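You operate a simulated robot arm through the tools that you are given. There is no shell and no other tool.

The job below is to be done with a simulated robot arm. You get a single attempt, and the scene is never put back.

## Task
Drain all four lines on the grey desk to 0 bar.
Fine: shut the HIGH levers E and Y first, join blue by lever L, open the VENT lever R and shut it again; leave the other levers; no red lamp.

The check looks at the end state, three seconds after you hand in, the way a careful person would. Anything else that was tipped, shoved, dropped, spilled or broken makes it a failure.

## Robot
A 7-joint arm with a three-finger gripper, fixed in place. Base frame: the origin is on the floor under the middle of its stand, x ahead of it, y to its left, z up; the work surface is at about z = 0.905. Readings come in m, degrees, newtons and seconds.
It reaches about 1.342 m from its shoulder. Its first joint turns from -166.0 to 166.0 degrees. Payload 2.69 kg.
The TCP is the grasp point between the finger pads, 0.03 m short of the fingertips. In the tool frame z runs along the fingers and y along their closing line. The gripper opens to 0.128 m; its body begins 0.117 m behind the TCP.
Orientation is that of the tool frame in the base frame, as [roll, pitch, yaw] about the fixed x, y, z axes, in that order (R = Rz(yaw) Ry(pitch) Rx(roll)). With the fingers straight down and closing along the base's y, the tool's x points along the base's -x, its y along +y and its z along -z.

## Interface
- The arm moves only by the tool drive_tool. Its argument "motion" is one flat list of numbers, 7 for each row, row after row: the closure, from 0 (fully open) to 1 (shut), then the shift along the tool's x, y, z in m, then the turn, a rotation vector about the tool's x, y, z in degrees. In form: [gripper, x, y, z, rx, ry, rz, gripper, x, y, z, rx, ry, rz, ...]. A call has 1 to 20 rows; each row shifts and turns the commanded pose from where the row before left it, along the tool's axes as they then stand. A row lasts 0.2 s, in which the tool goes at most 0.05 m and 8.6 degrees; a call with a longer step from one row to the next is refused whole, and so is a gripper value outside its range. Where a pose cannot be reached the arm comes as near as it can. A force on the tool above 50 N (or 10 N above the force at the start of the call, whichever is more), or a blocked arm, ends the call early, and 0.2 s more pass. The fingers move at their own pace (about 0.127 m/s each) and stop on an object; they squeeze with about 23 N. The grip force told is the motor's: it shows also when the fingers shut on nothing. Time passes only in rows, and 0.2 s behind the last, so rows that do not move let the fingers close. The reply holds the time, the measured pose of the TCP, the force on the tool along the base axes, the opening and the grip force, in the units named above and with some noise, with the torque about the TCP (base axes, N m) and any sound that the robot's microphone picked up.
- Cameras (640 x 400 px; columns grow to the right, rows downward): "scene" is fixed at [0.2183, 0.5003, 1.5573]; the picture's right is [0.44, -0.90, 0.00], its down [-0.85, -0.41, -0.33] and it looks along [0.30, 0.14, -0.94] (base axes); focal length 214 px, centre (320, 200). "wrist" rides on the gripper at [0.058, 0.054, -0.131] in the tool frame; the picture's right is [-0.68, 0.74, 0.00], its down [-0.62, -0.57, -0.55] and it looks along [-0.40, -0.37, 0.84] (tool axes); focal length 234 px, centre (320, 200). There is no depth. A picture from a camera that has moved, and an enlarged one, comes with that camera's place and axes in the base frame and with its lens.
- capture(camera): a new picture of that camera. It takes no simulated time.
- slide_trunk(by): moves the trunk up (or, below 0, down) by that many m; the arm rides with it, the base frame stays. It gives what a move gives, with no picture.
- enlarge(camera, box): a new picture of the part [left, top, right, bottom] of that camera's present view, enlarged. It takes no simulated time.
- sign_off(): hands the job in; it is judged then, once.

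Places have to be worked out from the pictures, the camera data and where the tool is seen. Open the gripper and draw the arm clear of the work before you hand the job in, unless the task says otherwise.

The tools are called after ">>>" by a JSON object that holds its "fn" and its "kwargs". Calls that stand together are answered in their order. drive_tool: Moves the arm, as the interface text tells. Its arguments: {"type":"object","properties":{"motion":{"type":"array","items":{"type":"number"}}},"required":["motion"]} The other tools are called the same way: slide_trunk (by) moves the trunk up or down; capture (camera) takes a picture; enlarge (camera, box) takes an enlarged picture of a part of a camera's view; sign_off () hands the job in.

At the start:

```text
time: 0.0
ee_pos: [0.5888, 0.3089, 1.2487]
tool_rot: [-180.0, -0.1, -179.9]
ft_force: [0.4, -0.1, -0.2]
wrist_torque: [0.0, -0.03, -0.02]
gripper_width: 0.1279
gripper_force: 0.0
trunk travel left (down, up): [-0.225, 0.125]
```

scene: 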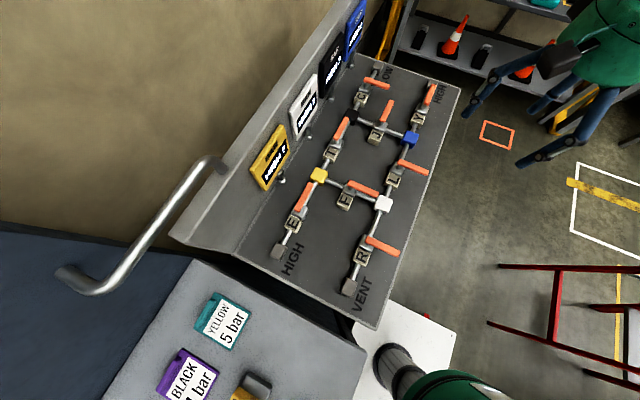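
wrist: 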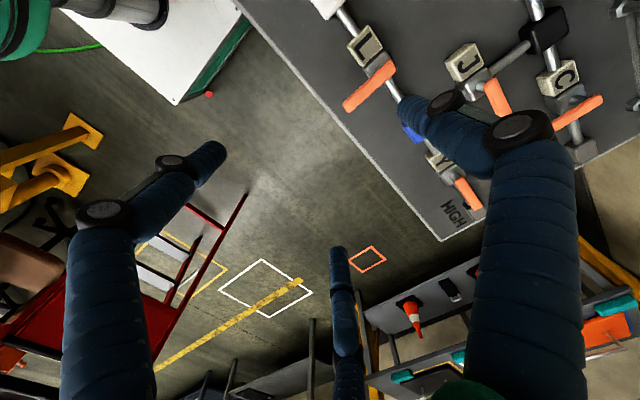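

I'll look at the panel close-up first to read levers, lamps and gauges.

>>> {"fn": "enlarge", "kwargs": {"camera": "scene", "box": [240, 120, 440, 320]}}

>>> {"fn": "enlarge", "kwargs": {"camera": "scene", "box": [310, 50, 470, 210]}}

>>> {"fn": "enlarge", "kwargs": {"camera": "scene", "box": [240, 0, 400, 200]}}

>>> {"fn": "enlarge", "kwargs": {"camera": "scene", "box": [140, 260, 380, 400]}}

```text
2.00 times, centred on (340, 220) of scene
camera zoom: at [0.2183, 0.5003, 1.5573], right [0.44, -0.9, 0.0], down [-0.85, -0.41, -0.33], along [0.3, 0.14, -0.94], focal length 429 px, centre (280, 160)
```

zoom: 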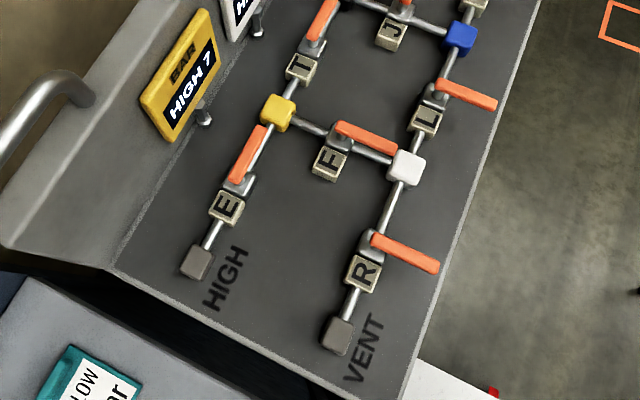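

```text
2.50 times, centred on (390, 130) of scene
camera zoom: at [0.2183, 0.5003, 1.5573], right [0.44, -0.9, 0.0], down [-0.85, -0.41, -0.33], along [0.3, 0.14, -0.94], focal length 536 px, centre (145, 375)
```

zoom: 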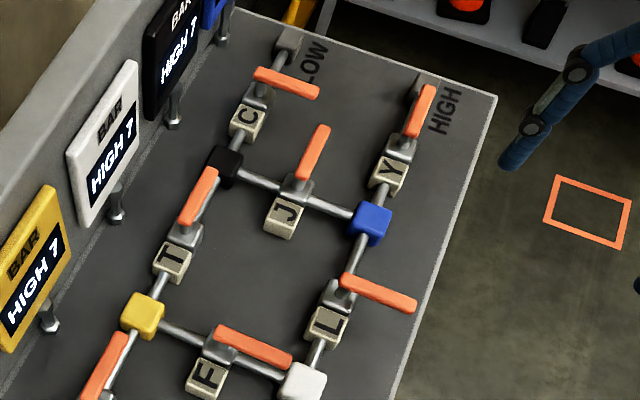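

```text
2.00 times, centred on (320, 100) of scene
camera zoom: at [0.2183, 0.5003, 1.5573], right [0.44, -0.9, 0.0], down [-0.85, -0.41, -0.33], along [0.3, 0.14, -0.94], focal length 429 px, centre (320, 400)
```

zoom: 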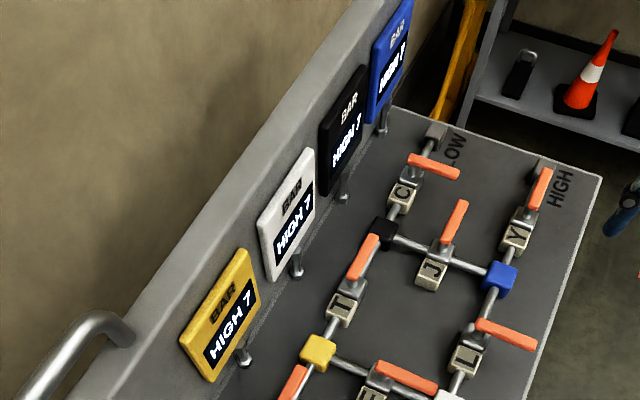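

```text
2.67 times, centred on (260, 330) of scene
camera zoom: at [0.2183, 0.5003, 1.5573], right [0.44, -0.9, 0.0], down [-0.85, -0.41, -0.33], along [0.3, 0.14, -0.94], focal length 572 px, centre (480, -147)
```

zoom: 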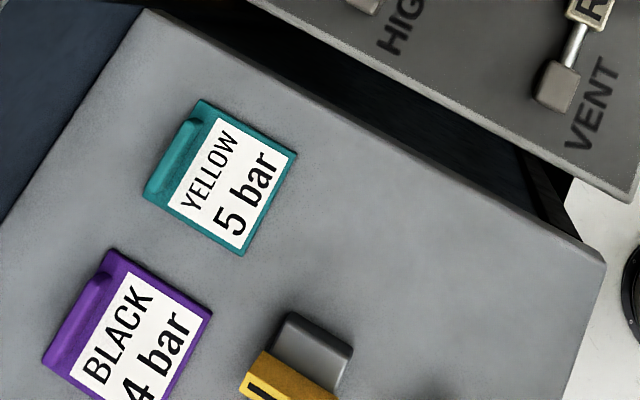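

The lever layout is clear: E, T, F and Y lie along their pipes, so they are open. J, C, L and R lie across, so they are shut. I'll zoom in on the lamps, gauges and levers for detail before moving.

>>> {"fn": "enlarge", "kwargs": {"camera": "scene", "box": [245, 110, 325, 200]}}

>>> {"fn": "enlarge", "kwargs": {"camera": "scene", "box": [310, 0, 390, 90]}}

>>> {"fn": "enlarge", "kwargs": {"camera": "scene", "box": [260, 170, 340, 260]}}

>>> {"fn": "enlarge", "kwargs": {"camera": "wrist", "box": [300, 0, 640, 240]}}

```text
4.44 times, centred on (285, 155) of scene
camera zoom: at [0.2183, 0.5003, 1.5573], right [0.44, -0.9, 0.0], down [-0.85, -0.41, -0.33], along [0.3, 0.14, -0.94], focal length 953 px, centre (476, 400)
```

zoom: 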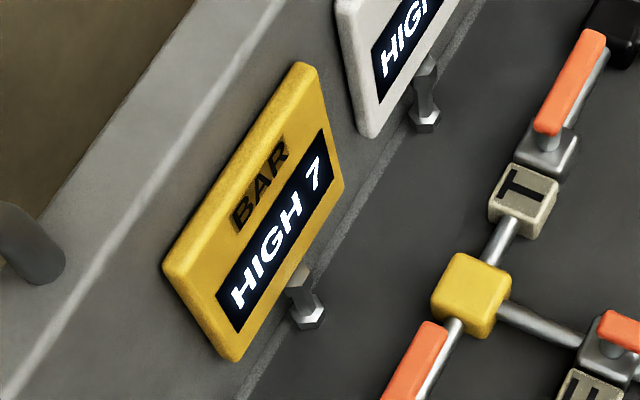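

```text
4.44 times, centred on (350, 45) of scene
camera zoom: at [0.2183, 0.5003, 1.5573], right [0.44, -0.9, 0.0], down [-0.85, -0.41, -0.33], along [0.3, 0.14, -0.94], focal length 953 px, centre (187, 889)
```

zoom: 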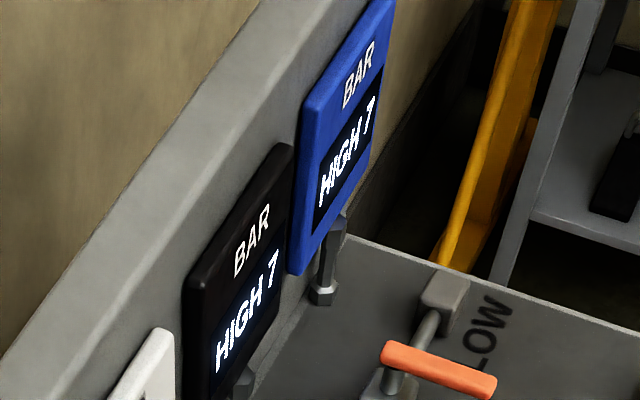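

```text
4.44 times, centred on (300, 215) of scene
camera zoom: at [0.2183, 0.5003, 1.5573], right [0.44, -0.9, 0.0], down [-0.85, -0.41, -0.33], along [0.3, 0.14, -0.94], focal length 953 px, centre (409, 133)
```

zoom: 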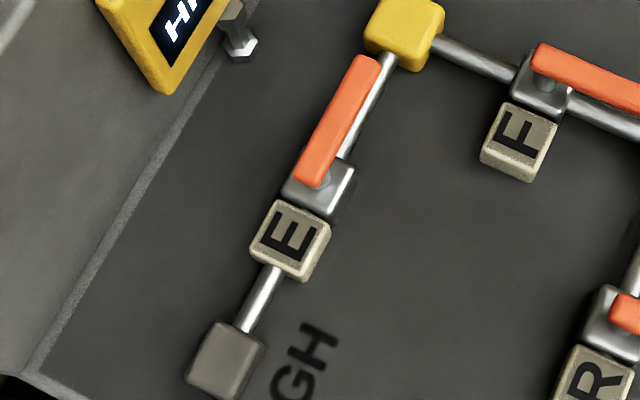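

```text
1.67 times, centred on (470, 120) of wrist
camera zoom: at [0.5303, 0.3631, 1.3788], right [0.68, 0.74, 0.0], down [0.62, -0.57, 0.55], along [0.4, -0.37, -0.84], focal length 390 px, centre (70, 333)
```

zoom: 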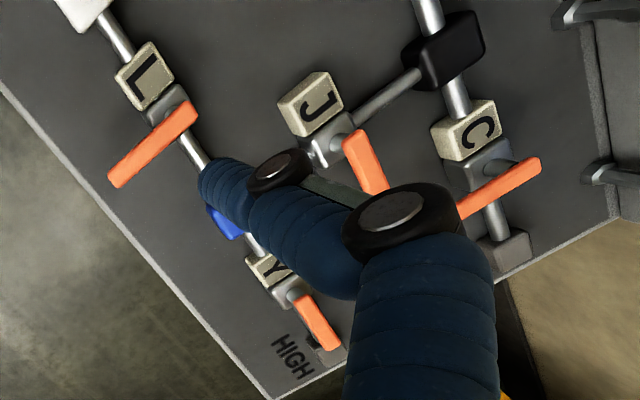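

Triangulating both views puts the lever bars at about z 0.98. The pivots come out near E (0.353, 0.634), R (0.358, 0.42), L (0.62, 0.42) and Y (0.875, 0.417). I'll close the fingers in place to see how big the fist is as a pusher.

>>> {"fn": "drive_tool", "kwargs": {"motion": [1, 0, 0, 0, 0, 0, 0, 1, 0, 0, 0, 0, 0, 0, 1, 0, 0, 0, 0, 0, 0, 1, 0, 0, 0, 0, 0, 0]}}

>>> {"fn": "capture", "kwargs": {"camera": "wrist"}}

>>> {"fn": "capture", "kwargs": {"camera": "scene"}}

```text
time: 1.0
ee_pos: [0.5889, 0.3083, 1.2472]
tool_rot: [180.0, 0.1, -179.9]
ft_force: [-0.1, -0.7, 0.5]
wrist_torque: [0.01, 0.0, 0.02]
gripper_width: 0.0024
gripper_force: 23.0
trunk travel left (down, up): [-0.225, 0.125]
```

```text
taken
camera wrist: at [0.5302, 0.3631, 1.3788], right [0.68, 0.74, 0.0], down [0.62, -0.57, 0.55], along [0.4, -0.37, -0.84], focal length 234 px, centre (320, 200)
```

wrist: 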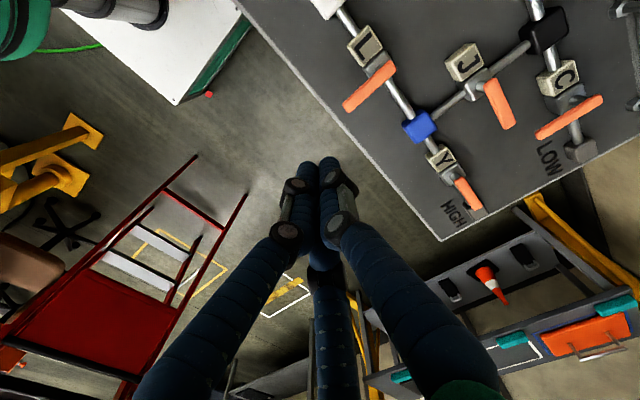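

```text
taken
```

scene: 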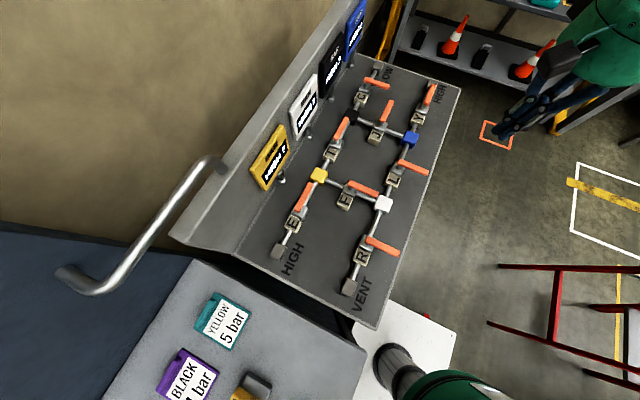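

The fist tapers to a narrow tip cluster. I'll enlarge it in both views to gauge its extents about the TCP.

>>> {"fn": "enlarge", "kwargs": {"camera": "wrist", "box": [240, 120, 400, 260]}}

>>> {"fn": "enlarge", "kwargs": {"camera": "scene", "box": [470, 20, 640, 160]}}

```text
2.86 times, centred on (320, 190) of wrist
camera zoom: at [0.5302, 0.3631, 1.3788], right [0.68, 0.74, 0.0], down [0.62, -0.57, 0.55], along [0.4, -0.37, -0.84], focal length 669 px, centre (320, 229)
```

zoom: 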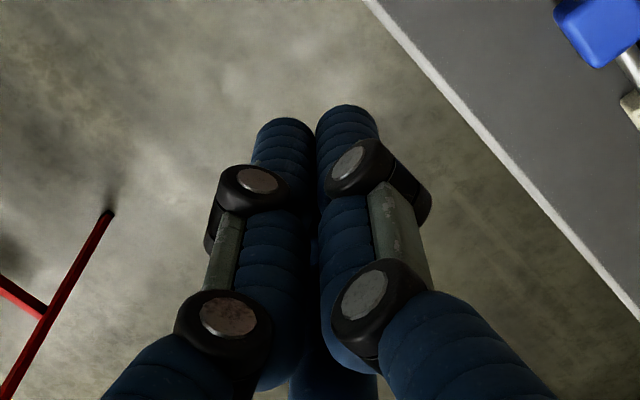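

```text
2.86 times, centred on (555, 90) of scene
camera zoom: at [0.2183, 0.5003, 1.5573], right [0.44, -0.9, 0.0], down [-0.85, -0.41, -0.33], along [0.3, 0.14, -0.94], focal length 613 px, centre (-351, 514)
```

zoom: 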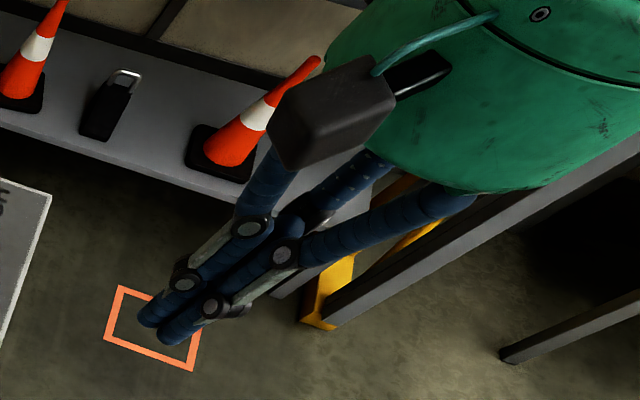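

The closed fist is about 0.035 m wide at the tips, so it works as a pusher. I'll start with Y, whose lever runs from (0.87, 0.417) to (0.96, 0.417), by moving to hover on its +y side near (0.935, 0.462, 1.10).

>>> {"fn": "drive_tool", "kwargs": {"motion": [1, -0.0288, 0.0128, 0.0122, 0, 0, 0, 1, -0.0288, 0.0128, 0.0122, 0, 0, 0, 1, -0.0288, 0.0128, 0.0122, 0, 0, 0, 1, -0.0288, 0.0128, 0.0122, 0, 0, 0, 1, -0.0288, 0.0128, 0.0122, 0, 0, 0, 1, -0.0288, 0.0128, 0.0122, 0, 0, 0, 1, -0.0288, 0.0128, 0.0122, 0, 0, 0, 1, -0.0288, 0.0128, 0.0122, 0, 0, 0, 1, -0.0288, 0.0128, 0.0122, 0, 0, 0, 1, -0.0288, 0.0128, 0.0122, 0, 0, 0, 1, -0.0288, 0.0128, 0.0122, 0, 0, 0, 1, -0.0288, 0.0128, 0.0122, 0, 0, 0]}}

>>> {"fn": "capture", "kwargs": {"camera": "wrist"}}

>>> {"fn": "capture", "kwargs": {"camera": "scene"}}

```text
time: 3.6
ee_pos: [0.9342, 0.4636, 1.1001]
tool_rot: [-179.9, -0.1, 180.0]
ft_force: [-0.6, -0.8, 1.0]
wrist_torque: [0.02, -0.01, -0.02]
gripper_width: 0.0023
gripper_force: 22.6
trunk travel left (down, up): [-0.225, 0.125]
```

```text
taken
camera wrist: at [0.8759, 0.5176, 1.2309], right [0.68, 0.74, 0.0], down [0.62, -0.56, 0.55], along [0.4, -0.37, -0.84], focal length 234 px, centre (320, 200)
```

wrist: 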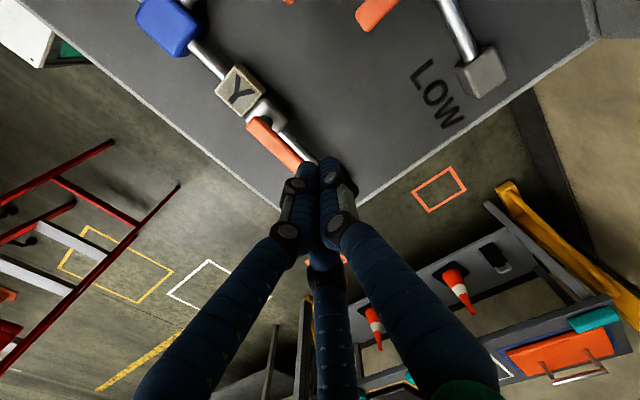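

```text
taken
```

scene: 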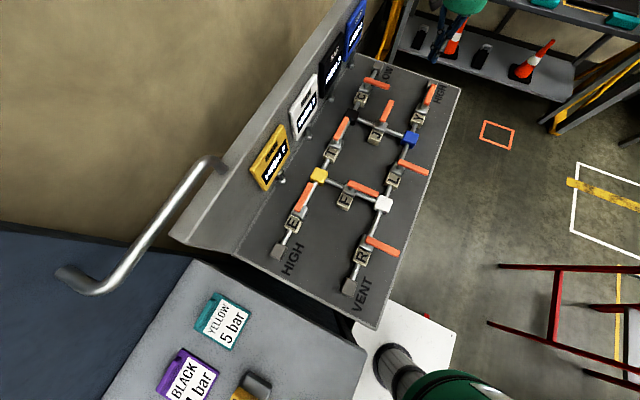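

The hover position is reached. I'll enlarge the scene view around Y to check where the fist is relative to the lever.

>>> {"fn": "enlarge", "kwargs": {"camera": "scene", "box": [380, 0, 500, 120]}}

>>> {"fn": "enlarge", "kwargs": {"camera": "wrist", "box": [200, 50, 400, 250]}}

```text
3.33 times, centred on (440, 60) of scene
camera zoom: at [0.2183, 0.5003, 1.5573], right [0.44, -0.9, 0.0], down [-0.85, -0.41, -0.33], along [0.3, 0.14, -0.94], focal length 715 px, centre (-80, 667)
```

zoom: 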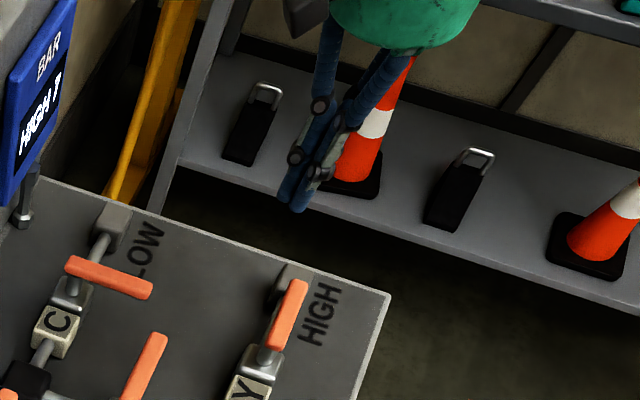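

```text
2.00 times, centred on (300, 150) of wrist
camera zoom: at [0.8759, 0.5176, 1.2309], right [0.68, 0.74, 0.0], down [0.62, -0.56, 0.55], along [0.4, -0.37, -0.84], focal length 468 px, centre (360, 300)
```

zoom: 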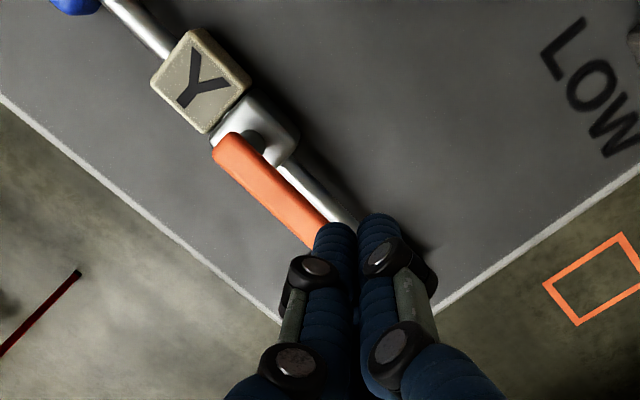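

The fingertip projects where I predicted, so the calibration is sound. Refined, Y's bar runs from x 0.877 to 0.973 at y 0.418, with its top at about z 0.97. I'll descend beside it to TCP z 0.978, which puts the tips near 0.948.

>>> {"fn": "drive_tool", "kwargs": {"motion": [1, -0.002, 0.001, 0.02, 0, 0, 0, 1, -0.002, 0, 0.02, 0, 0, 0, 1, -0.002, 0, 0.02, 0, 0, 0, 1, -0.002, 0, 0.02, 0, 0, 0, 1, -0.002, 0, 0.02, 0, 0, 0, 1, 0, 0, 0.015, 0, 0, 0, 1, 0, 0, 0.007, 0, 0, 0]}}

>>> {"fn": "enlarge", "kwargs": {"camera": "wrist", "box": [200, 50, 400, 250]}}

>>> {"fn": "enlarge", "kwargs": {"camera": "scene", "box": [380, 40, 480, 140]}}

```text
time: 5.2
ee_pos: [0.9436, 0.4641, 0.9792]
tool_rot: [-179.9, 0.0, 179.9]
ft_force: [0.0, 0.0, 0.2]
wrist_torque: [-0.03, 0.02, 0.0]
gripper_width: 0.0019
gripper_force: 23.3
trunk travel left (down, up): [-0.225, 0.125]
```

```text
2.00 times, centred on (300, 150) of wrist
camera zoom: at [0.8854, 0.5181, 1.1097], right [0.68, 0.74, 0.0], down [0.62, -0.56, 0.55], along [0.4, -0.37, -0.84], focal length 468 px, centre (360, 300)
```

zoom: 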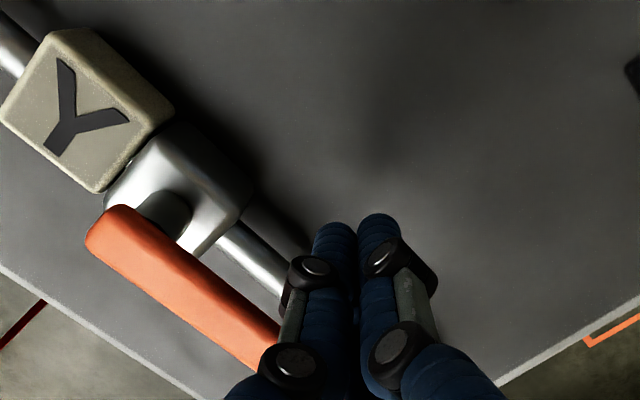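

```text
4.00 times, centred on (430, 90) of scene
camera zoom: at [0.2183, 0.5003, 1.5573], right [0.44, -0.9, 0.0], down [-0.85, -0.41, -0.33], along [0.3, 0.14, -0.94], focal length 858 px, centre (-120, 640)
```

zoom: 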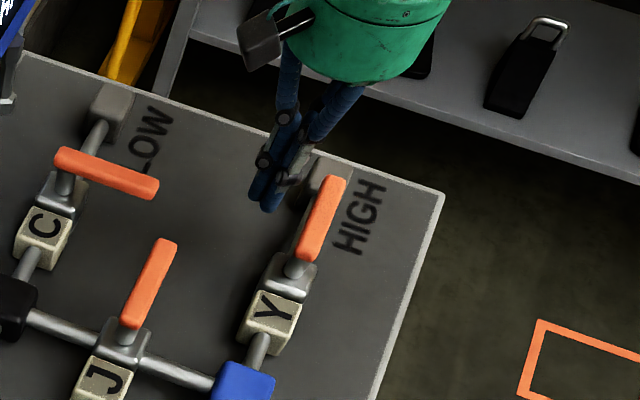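

The fist sits clear on the +y side of Y's lever. I'll push it in a clockwise arc about the pivot at (0.887, 0.418), stopping part-way to look.

>>> {"fn": "drive_tool", "kwargs": {"motion": [1, 0.002, -0.016, 0, 0, 0, 0, 1, -0.0055, -0.0138, 0, 0, 0, 0, 1, -0.0021, -0.0162, 0, 0, 0, 0, 1, 0.0021, -0.0162, 0, 0, 0, 0, 1, 0.0063, -0.0151, 0, 0, 0, 0, 1, 0.0099, -0.013, 0, 0, 0, 0]}}

>>> {"fn": "enlarge", "kwargs": {"camera": "wrist", "box": [150, 50, 400, 250]}}

>>> {"fn": "enlarge", "kwargs": {"camera": "scene", "box": [380, 40, 480, 140]}}

```text
time: 6.6
ee_pos: [0.9315, 0.373, 0.9786]
tool_rot: [-180.0, 0.0, -179.9]
ft_force: [0.3, -0.4, 0.2]
wrist_torque: [0.0, 0.02, 0.0]
gripper_width: 0.0021
gripper_force: 23.1
trunk travel left (down, up): [-0.225, 0.125]
```

```text
2.00 times, centred on (275, 150) of wrist
camera zoom: at [0.8733, 0.4274, 1.1101], right [0.68, 0.74, 0.0], down [0.62, -0.56, 0.55], along [0.4, -0.37, -0.84], focal length 468 px, centre (410, 300)
```

zoom: 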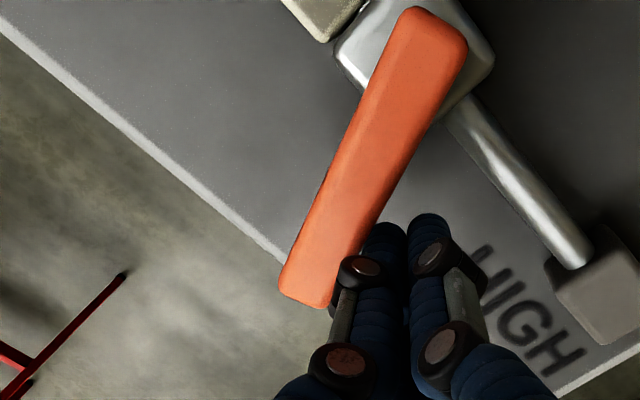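

```text
4.00 times, centred on (430, 90) of scene
camera zoom: at [0.2183, 0.5003, 1.5573], right [0.44, -0.9, 0.0], down [-0.85, -0.41, -0.33], along [0.3, 0.14, -0.94], focal length 858 px, centre (-120, 640)
```

zoom: 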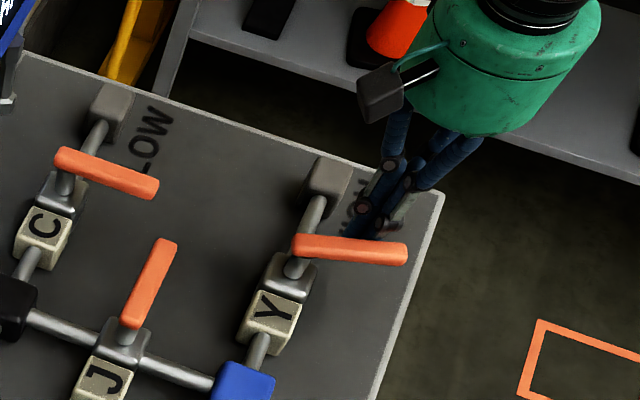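

Y turned easily with low force and is now at about 70°. I measure the fist offset from the bar axis as 0.027 m, so I'll push to just short of 90°, around (0.914, 0.360).

>>> {"fn": "drive_tool", "kwargs": {"motion": [1, 0.0095, -0.008, 0, 0, 0, 0, 1, 0.008, -0.005, 0, 0, 0, 0, 1, 0.002, 0, 0, 0, 0, 0, 1, 0.002, 0, 0, 0, 0, 0]}}

>>> {"fn": "enlarge", "kwargs": {"camera": "wrist", "box": [150, 50, 400, 250]}}

>>> {"fn": "enlarge", "kwargs": {"camera": "scene", "box": [380, 40, 480, 140]}}

```text
time: 7.6
ee_pos: [0.912, 0.3593, 0.9804]
tool_rot: [-179.9, 0.2, -180.0]
ft_force: [24.4, -0.5, -0.6]
wrist_torque: [0.03, -0.06, 0.13]
gripper_width: 0.0022
gripper_force: 23.7
trunk travel left (down, up): [-0.225, 0.125]
```

```text
2.00 times, centred on (275, 150) of wrist
camera zoom: at [0.8541, 0.4141, 1.1108], right [0.68, 0.74, 0.0], down [0.61, -0.57, 0.55], along [0.41, -0.37, -0.84], focal length 468 px, centre (410, 300)
```

zoom: 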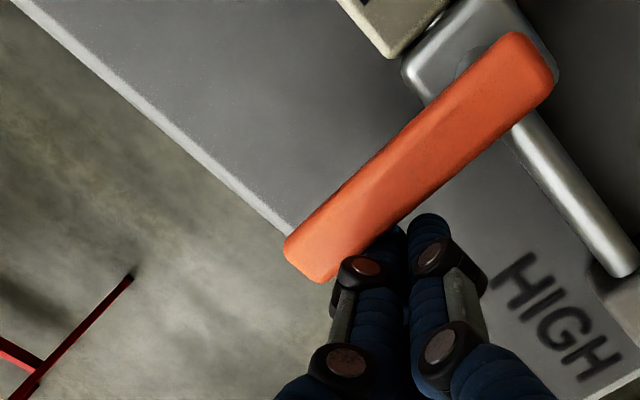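

```text
4.00 times, centred on (430, 90) of scene
camera zoom: at [0.2183, 0.5003, 1.5573], right [0.44, -0.9, 0.0], down [-0.85, -0.41, -0.33], along [0.3, 0.14, -0.94], focal length 858 px, centre (-120, 640)
```

zoom: 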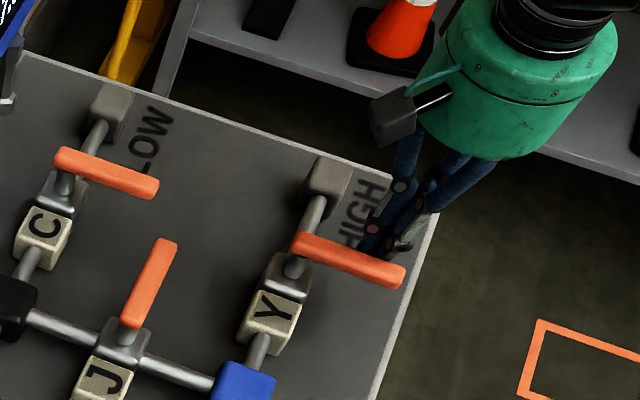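

The stop is felt at 24 N along x, and Y's bar now matches C's angle, so Y is shut. I'll back off, rise to z 1.15 and carry over toward E at about (0.412, 0.59).

>>> {"fn": "drive_tool", "kwargs": {"motion": [1, -0.022, 0, 0, 0, 0, 0, 1, 0, 0, -0.0425, 0, 0, 0, 1, 0, 0, -0.0425, 0, 0, 0, 1, 0, 0, -0.0425, 0, 0, 0, 1, 0, 0, -0.0425, 0, 0, 0, 1, 0.04, 0.0178, 0, 0, 0, 0, 1, 0.04, 0.0178, 0, 0, 0, 0, 1, 0.04, 0.0178, 0, 0, 0, 0, 1, 0.04, 0.0178, 0, 0, 0, 0, 1, 0.04, 0.0178, 0, 0, 0, 0, 1, 0.04, 0.0178, 0, 0, 0, 0, 1, 0.04, 0.0178, 0, 0, 0, 0, 1, 0.04, 0.0178, 0, 0, 0, 0, 1, 0.04, 0.0178, 0, 0, 0, 0, 1, 0.04, 0.0178, 0, 0, 0, 0, 1, 0.04, 0.0178, 0, 0, 0, 0, 1, 0.04, 0.0178, 0, 0, 0, 0, 1, 0.04, 0.0178, 0, 0, 0, 0]}}

>>> {"fn": "capture", "kwargs": {"camera": "scene"}}

>>> {"fn": "capture", "kwargs": {"camera": "wrist"}}

```text
time: 11.4
ee_pos: [0.4116, 0.5913, 1.1484]
tool_rot: [-180.0, 0.0, 180.0]
ft_force: [0.4, 0.4, 0.9]
wrist_torque: [0.01, 0.03, 0.01]
gripper_width: 0.0021
gripper_force: 23.2
trunk travel left (down, up): [-0.225, 0.125]
```

```text
taken
```

scene: 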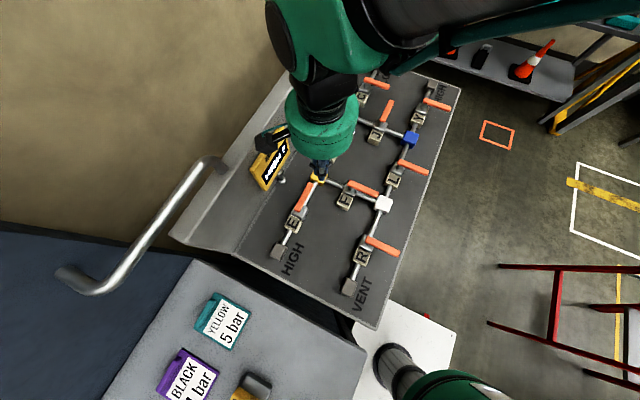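

```text
taken
camera wrist: at [0.353, 0.6453, 1.2796], right [0.68, 0.74, 0.0], down [0.62, -0.57, 0.55], along [0.4, -0.37, -0.84], focal length 234 px, centre (320, 200)
```

wrist: 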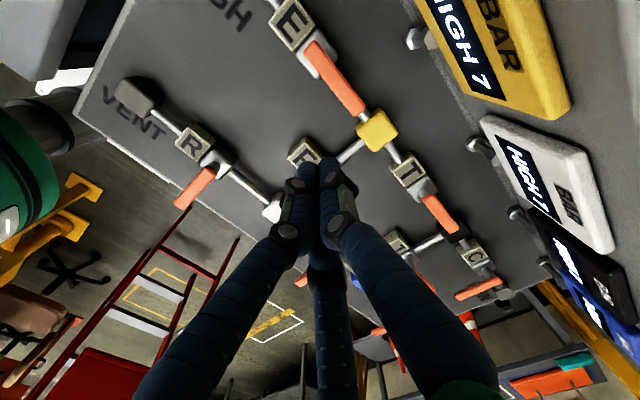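

From this view, E's bar runs from (0.344, 0.638) to (0.437, 0.640). I'll tilt the tool 25° so the palm leans away from the gauges, then advance part of the way along the tool axis.

>>> {"fn": "drive_tool", "kwargs": {"motion": [1, 0, 0, 0, -6.25, 0, 0, 1, 0, 0, 0, -6.25, 0, 0, 1, 0, 0, 0, -6.25, 0, 0, 1, 0, 0, 0, -6.25, 0, 0, 1, 0, 0.002, 0.024, 0, 0, 0, 1, 0, 0, 0.024, 0, 0, 0, 1, 0, 0, 0.024, 0, 0, 0]}}

>>> {"fn": "capture", "kwargs": {"camera": "scene"}}

>>> {"fn": "capture", "kwargs": {"camera": "wrist"}}

```text
time: 13.0
ee_pos: [0.4108, 0.6234, 1.0848]
tool_rot: [155.0, -0.1, 180.0]
ft_force: [-1.0, -1.0, 0.6]
wrist_torque: [0.0, -0.02, -0.03]
gripper_width: 0.0022
gripper_force: 22.8
trunk travel left (down, up): [-0.225, 0.125]
```

```text
taken
```

scene: 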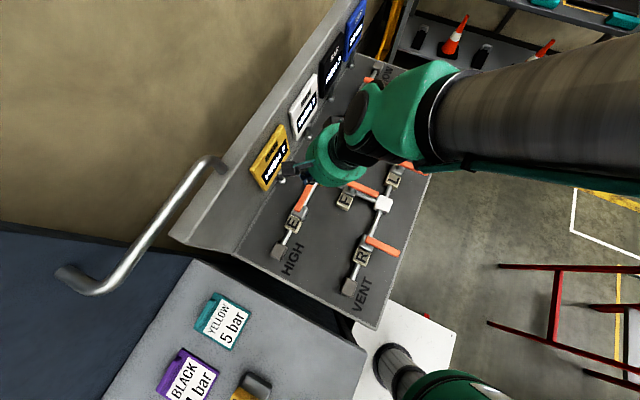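

```text
taken
camera wrist: at [0.3523, 0.6176, 1.2264], right [0.68, 0.67, 0.31], down [0.62, -0.74, 0.26], along [0.4, 0.02, -0.91], focal length 234 px, centre (320, 200)
```

wrist: 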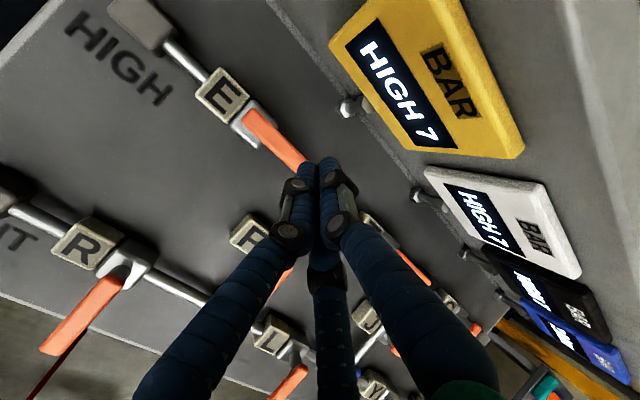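

The wrist view shows the fist heading for the gap between E's lever and the gauge board. I'll advance 0.12 m along the tool axis, shifted 3 mm toward +y.

>>> {"fn": "drive_tool", "kwargs": {"motion": [1, 0, 0.003, 0.02, 0, 0, 0, 1, 0, 0, 0.02, 0, 0, 0, 1, 0, 0, 0.02, 0, 0, 0, 1, 0, 0, 0.02, 0, 0, 0, 1, 0, 0, 0.02, 0, 0, 0, 1, 0, 0, 0.012, 0, 0, 0, 1, 0, 0, 0.007, 0, 0, 0]}}

>>> {"fn": "capture", "kwargs": {"camera": "wrist"}}

>>> {"fn": "enlarge", "kwargs": {"camera": "scene", "box": [230, 120, 390, 260]}}

```text
time: 14.6
ee_pos: [0.4116, 0.6769, 0.9777]
tool_rot: [155.0, -0.1, -179.9]
ft_force: [-0.8, 0.0, -0.2]
wrist_torque: [-0.01, 0.0, -0.04]
gripper_width: 0.0021
gripper_force: 22.9
trunk travel left (down, up): [-0.225, 0.125]
```

```text
taken
camera wrist: at [0.3535, 0.6706, 1.1195], right [0.68, 0.67, 0.31], down [0.62, -0.74, 0.26], along [0.4, 0.02, -0.91], focal length 234 px, centre (320, 200)
```

wrist: 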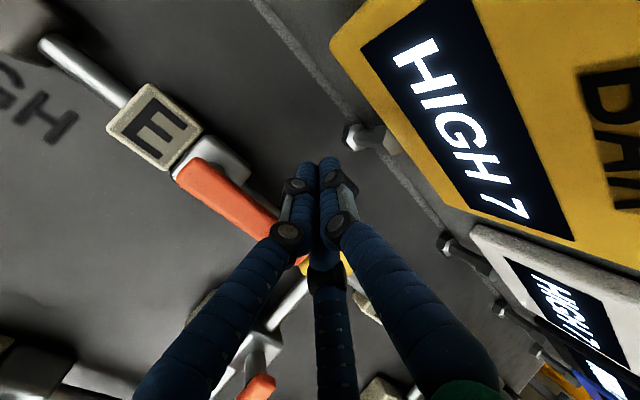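

```text
2.86 times, centred on (310, 190) of scene
camera zoom: at [0.2183, 0.5003, 1.5573], right [0.44, -0.9, 0.0], down [-0.85, -0.41, -0.33], along [0.3, 0.14, -0.94], focal length 613 px, centre (349, 229)
```

zoom: 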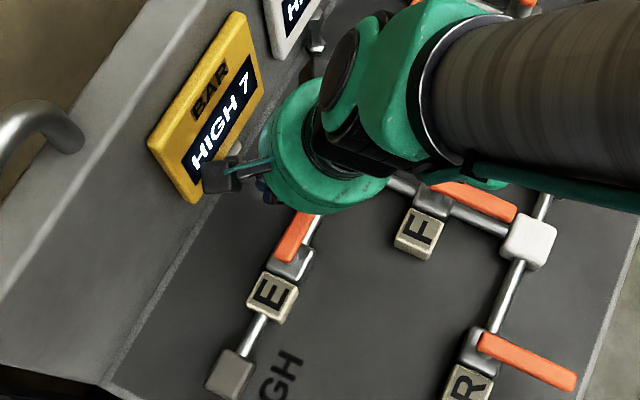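

The fist is clear of the gauge's bolt, between it and E's bar. I'll push E clockwise in an arc about the pivot (0.355, 0.638), stopping short of the end.

>>> {"fn": "drive_tool", "kwargs": {"motion": [1, 0, -0.0169, -0.0079, 0, 0, 0, 1, -0.0051, -0.0146, -0.0068, 0, 0, 0, 1, -0.0008, -0.0149, -0.0069, 0, 0, 0, 1, 0.0036, -0.0144, -0.0067, 0, 0, 0, 1, 0.0075, -0.0132, -0.0062, 0, 0, 0, 1, 0.0111, -0.0109, -0.0051, 0, 0, 0]}}

>>> {"fn": "capture", "kwargs": {"camera": "wrist"}}

>>> {"fn": "enlarge", "kwargs": {"camera": "scene", "box": [230, 120, 390, 260]}}

```text
time: 16.0
ee_pos: [0.3954, 0.5828, 0.9785]
tool_rot: [155.0, 0.0, -180.0]
ft_force: [0.0, 0.6, 0.5]
wrist_torque: [0.02, 0.01, -0.02]
gripper_width: 0.0025
gripper_force: 23.1
trunk travel left (down, up): [-0.225, 0.125]
```

```text
taken
camera wrist: at [0.3372, 0.5763, 1.12], right [0.68, 0.67, 0.31], down [0.62, -0.74, 0.26], along [0.4, 0.02, -0.91], focal length 234 px, centre (320, 200)
```

wrist: 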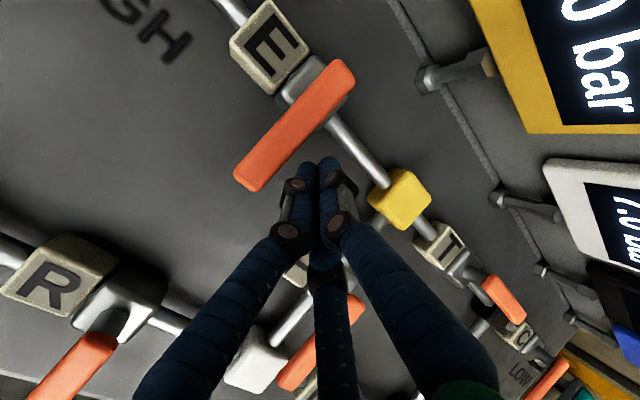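

```text
2.86 times, centred on (310, 190) of scene
camera zoom: at [0.2183, 0.5003, 1.5573], right [0.44, -0.9, 0.0], down [-0.85, -0.41, -0.33], along [0.3, 0.14, -0.94], focal length 613 px, centre (349, 229)
```

zoom: 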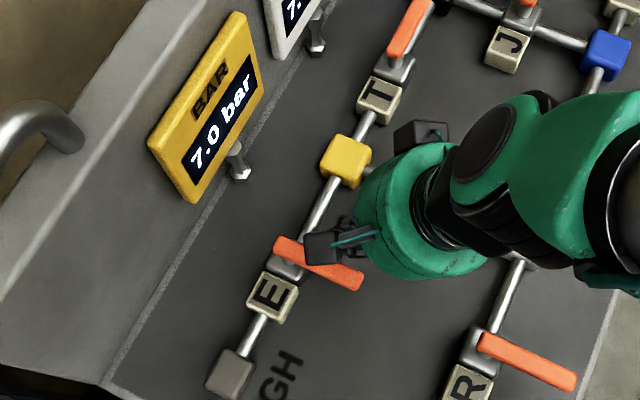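

The gauge changed from "HIGH 7" to "7.0 bar", so E has cut off, and the bar looks close to 90°. I'll push gently on until I feel the stop.

>>> {"fn": "drive_tool", "kwargs": {"motion": [1, 0.0074, -0.0045, -0.0021, 0, 0, 0, 1, 0.006, -0.0027, -0.0013, 0, 0, 0, 1, 0.002, 0, 0, 0, 0, 0, 1, 0.002, 0, 0, 0, 0, 0]}}

>>> {"fn": "capture", "kwargs": {"camera": "wrist"}}

>>> {"fn": "enlarge", "kwargs": {"camera": "scene", "box": [230, 120, 390, 260]}}

```text
time: 17.0
ee_pos: [0.3821, 0.5751, 0.98]
tool_rot: [154.9, 0.0, 179.9]
ft_force: [40.6, -4.3, -0.1]
wrist_torque: [0.0, -0.09, 0.36]
gripper_width: 0.002
gripper_force: 22.9
trunk travel left (down, up): [-0.225, 0.125]
```

```text
taken
camera wrist: at [0.3236, 0.5692, 1.1204], right [0.68, 0.67, 0.31], down [0.61, -0.75, 0.26], along [0.41, 0.02, -0.91], focal length 234 px, centre (320, 200)
```

wrist: 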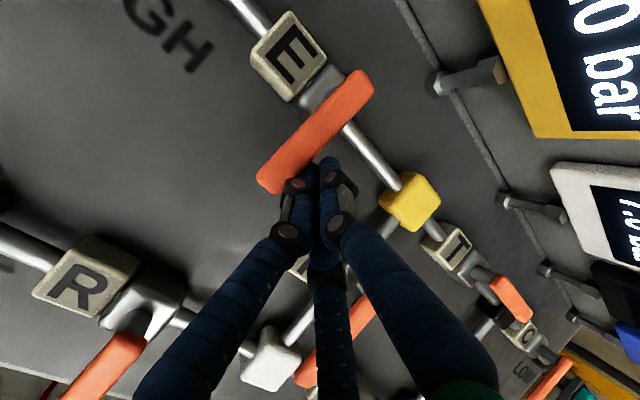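

```text
2.86 times, centred on (310, 190) of scene
camera zoom: at [0.2183, 0.5003, 1.5573], right [0.44, -0.9, 0.0], down [-0.85, -0.41, -0.33], along [0.3, 0.14, -0.94], focal length 613 px, centre (349, 229)
```

zoom: 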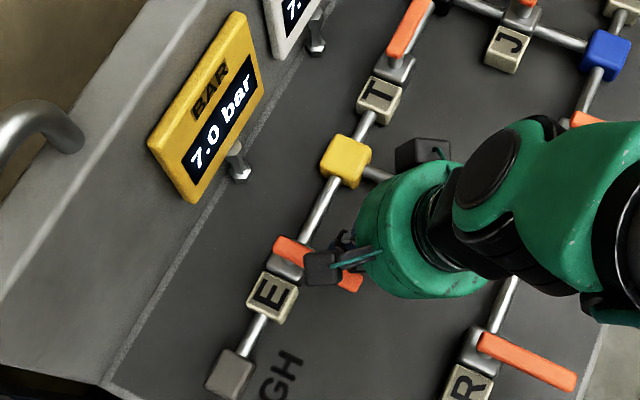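

A 40 N reaction shows E is against its stop, so E is shut. I'll back off, retreat up the tool axis, untilt and go to hover beside L on its -x side at about (0.579, 0.361).

>>> {"fn": "drive_tool", "kwargs": {"motion": [1, -0.022, 0, 0, 0, 0, 0, 1, 0, 0, -0.04, 0, 0, 0, 1, 0, 0, -0.04, 0, 0, 0, 1, 0, 0, -0.04, 0, 0, 0, 1, 0, 0, -0.04, 0, 0, 0, 1, 0, 0, 0, 6.25, 0, 0, 1, 0, 0, 0, 6.25, 0, 0, 1, 0, 0, 0, 6.25, 0, 0, 1, 0, 0, 0, 6.25, 0, 0, 1, -0.0295, -0.0248, 0.004, 0, 0, 0, 1, -0.0295, -0.0248, 0.004, 0, 0, 0, 1, -0.0295, -0.0248, 0.004, 0, 0, 0, 1, -0.0295, -0.0248, 0.004, 0, 0, 0, 1, -0.0295, -0.0248, 0.004, 0, 0, 0, 1, -0.0295, -0.0248, 0.004, 0, 0, 0]}}

>>> {"fn": "capture", "kwargs": {"camera": "wrist"}}

>>> {"fn": "capture", "kwargs": {"camera": "scene"}}

```text
time: 20.2
ee_pos: [0.577, 0.357, 1.0995]
tool_rot: [179.9, 0.0, -179.9]
ft_force: [0.8, -0.7, 0.4]
wrist_torque: [0.01, -0.02, 0.02]
gripper_width: 0.0021
gripper_force: 23.1
trunk travel left (down, up): [-0.225, 0.125]
```

```text
taken
camera wrist: at [0.5192, 0.4116, 1.2294], right [0.68, 0.74, 0.0], down [0.62, -0.56, 0.55], along [0.4, -0.37, -0.84], focal length 234 px, centre (320, 200)
```

wrist: 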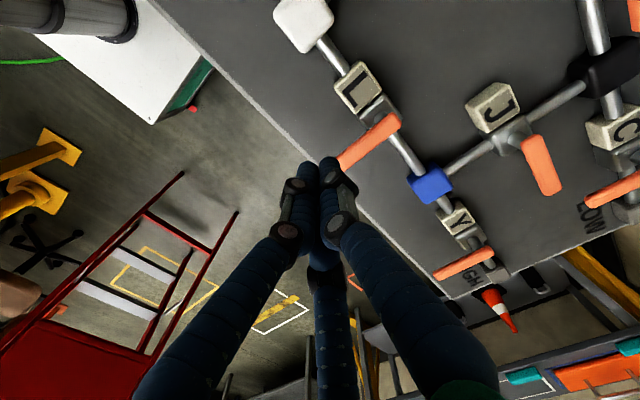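

```text
taken
```

scene: 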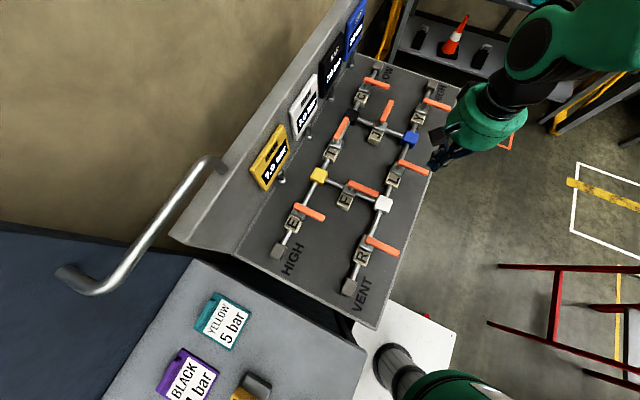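

All four gauges now show plain bar values. I'll enlarge them to read the numbers and check nothing is red.

>>> {"fn": "enlarge", "kwargs": {"camera": "scene", "box": [240, 0, 380, 200]}}

>>> {"fn": "enlarge", "kwargs": {"camera": "scene", "box": [330, 60, 470, 220]}}

```text
2.00 times, centred on (310, 100) of scene
camera zoom: at [0.2183, 0.5003, 1.5573], right [0.44, -0.9, 0.0], down [-0.85, -0.41, -0.33], along [0.3, 0.14, -0.94], focal length 429 px, centre (340, 400)
```

zoom: 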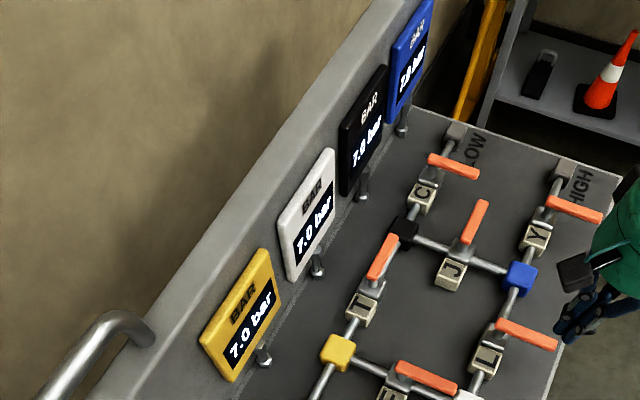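

```text
2.50 times, centred on (400, 140) of scene
camera zoom: at [0.2183, 0.5003, 1.5573], right [0.44, -0.9, 0.0], down [-0.85, -0.41, -0.33], along [0.3, 0.14, -0.94], focal length 536 px, centre (120, 350)
```

zoom: 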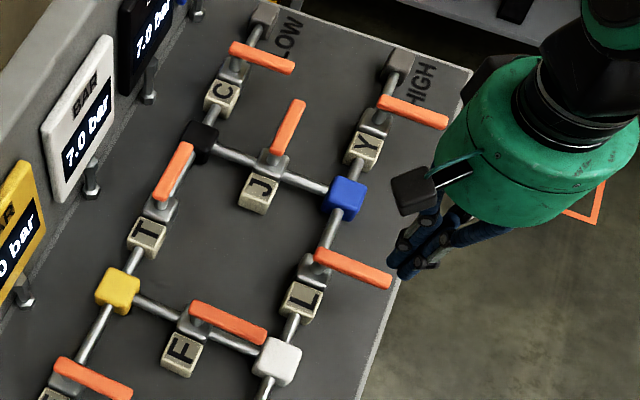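

All four gauges read 7.0 bar and no red lamp is visible, so both HIGH feeds are cut. I'll descend beside L, whose pivot is about (0.624, 0.417).

>>> {"fn": "drive_tool", "kwargs": {"motion": [1, 0, 0, 0.02, 0, 0, 0, 1, 0, 0, 0.02, 0, 0, 0, 1, 0, 0, 0.02, 0, 0, 0, 1, 0, 0, 0.02, 0, 0, 0, 1, 0, 0, 0.02, 0, 0, 0, 1, 0, 0, 0.013, 0, 0, 0, 1, 0, 0, 0.007, 0, 0, 0]}}

>>> {"fn": "capture", "kwargs": {"camera": "wrist"}}

>>> {"fn": "enlarge", "kwargs": {"camera": "scene", "box": [350, 100, 480, 220]}}

```text
time: 21.8
ee_pos: [0.5772, 0.3589, 0.9789]
tool_rot: [-180.0, 0.1, -179.9]
ft_force: [-0.6, -0.4, 0.1]
wrist_torque: [-0.04, -0.02, 0.0]
gripper_width: 0.0021
gripper_force: 23.2
trunk travel left (down, up): [-0.225, 0.125]
```

```text
taken
camera wrist: at [0.5187, 0.4124, 1.11], right [0.68, 0.74, 0.0], down [0.62, -0.56, 0.55], along [0.4, -0.37, -0.84], focal length 234 px, centre (320, 200)
```

wrist: 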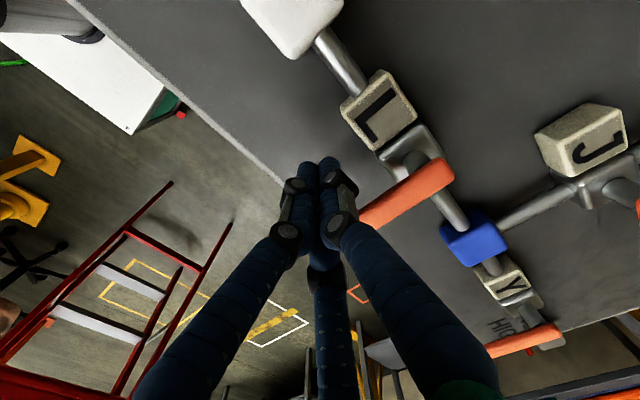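

```text
3.33 times, centred on (415, 160) of scene
camera zoom: at [0.2183, 0.5003, 1.5573], right [0.44, -0.9, 0.0], down [-0.85, -0.41, -0.33], along [0.3, 0.14, -0.94], focal length 715 px, centre (3, 333)
```

zoom: 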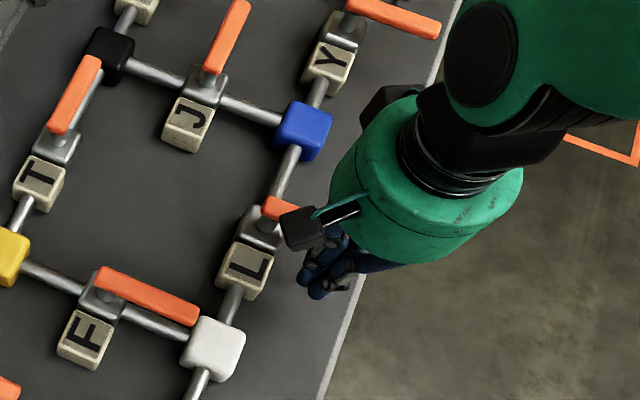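

The fist sits on the -x side of L's bar with no contact. I'll sweep it counter-clockwise toward the pipe direction and stop short to check.

>>> {"fn": "drive_tool", "kwargs": {"motion": [1, -0.0178, 0, 0, 0, 0, 0, 1, -0.0159, -0.005, 0, 0, 0, 0, 1, -0.0167, -0.0008, 0, 0, 0, 0, 1, -0.0163, 0.0037, 0, 0, 0, 0, 1, -0.0148, 0.0077, 0, 0, 0, 0, 1, -0.0123, 0.0113, 0, 0, 0, 0]}}

>>> {"fn": "capture", "kwargs": {"camera": "wrist"}}

>>> {"fn": "enlarge", "kwargs": {"camera": "scene", "box": [350, 80, 480, 200]}}

```text
time: 23.2
ee_pos: [0.6719, 0.3747, 0.9805]
tool_rot: [-180.0, 0.0, 179.8]
ft_force: [0.2, 0.2, 0.6]
wrist_torque: [-0.03, 0.01, 0.0]
gripper_width: 0.0022
gripper_force: 22.9
trunk travel left (down, up): [-0.225, 0.125]
```

```text
taken
camera wrist: at [0.6129, 0.4295, 1.1106], right [0.68, 0.74, 0.0], down [0.62, -0.57, 0.55], along [0.4, -0.37, -0.84], focal length 234 px, centre (320, 200)
```

wrist: 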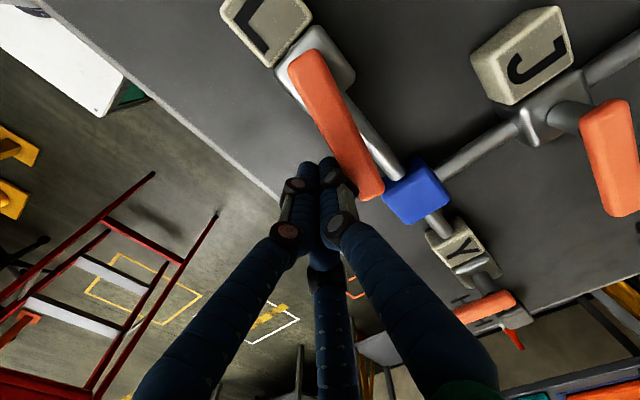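

```text
3.33 times, centred on (415, 140) of scene
camera zoom: at [0.2183, 0.5003, 1.5573], right [0.44, -0.9, 0.0], down [-0.85, -0.41, -0.33], along [0.3, 0.14, -0.94], focal length 715 px, centre (3, 400)
```

zoom: 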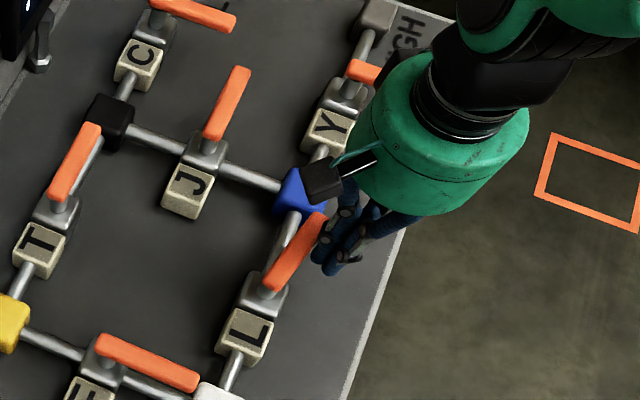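

L is at about 75°. I'll finish the sweep to its stop with small +y steps.

>>> {"fn": "drive_tool", "kwargs": {"motion": [1, -0.0081, 0.0125, 0, 0, 0, 0, 1, 0, 0.004, 0, 0, 0, 0, 1, 0, 0.002, 0, 0, 0, 0, 1, 0, 0.002, 0, 0, 0, 0]}}

>>> {"fn": "capture", "kwargs": {"camera": "wrist"}}

>>> {"fn": "enlarge", "kwargs": {"camera": "scene", "box": [350, 80, 480, 200]}}

```text
time: 24.1
ee_pos: [0.6793, 0.388, 0.9787]
tool_rot: [-179.7, -0.3, 180.0]
ft_force: [-2.1, -22.9, 11.7]
wrist_torque: [0.18, 0.0, 0.07]
gripper_width: 0.0019
gripper_force: 23.0
trunk travel left (down, up): [-0.225, 0.125]
stopped in row 4: the force on the tool passed its limit at 54 N (the readings are from after the stop); the commanded pose is now the measured one
```

```text
taken
camera wrist: at [0.6215, 0.4437, 1.1106], right [0.68, 0.74, 0.0], down [0.62, -0.56, 0.55], along [0.4, -0.37, -0.84], focal length 234 px, centre (320, 200)
```

wrist: 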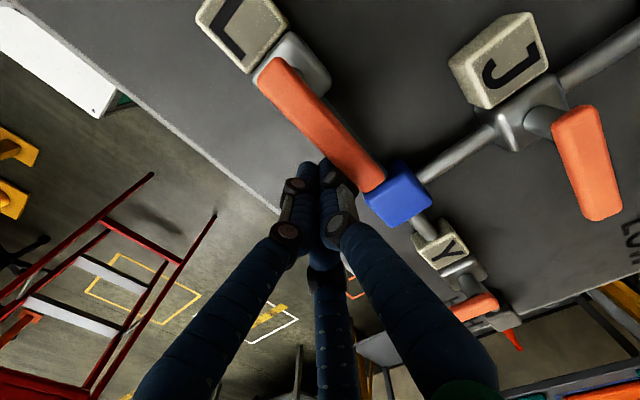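

```text
3.33 times, centred on (415, 140) of scene
camera zoom: at [0.2183, 0.5003, 1.5573], right [0.44, -0.9, 0.0], down [-0.85, -0.41, -0.33], along [0.3, 0.14, -0.94], focal length 715 px, centre (3, 400)
```

zoom: 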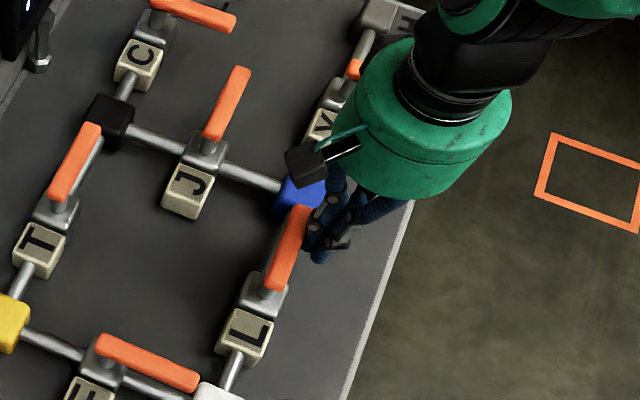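

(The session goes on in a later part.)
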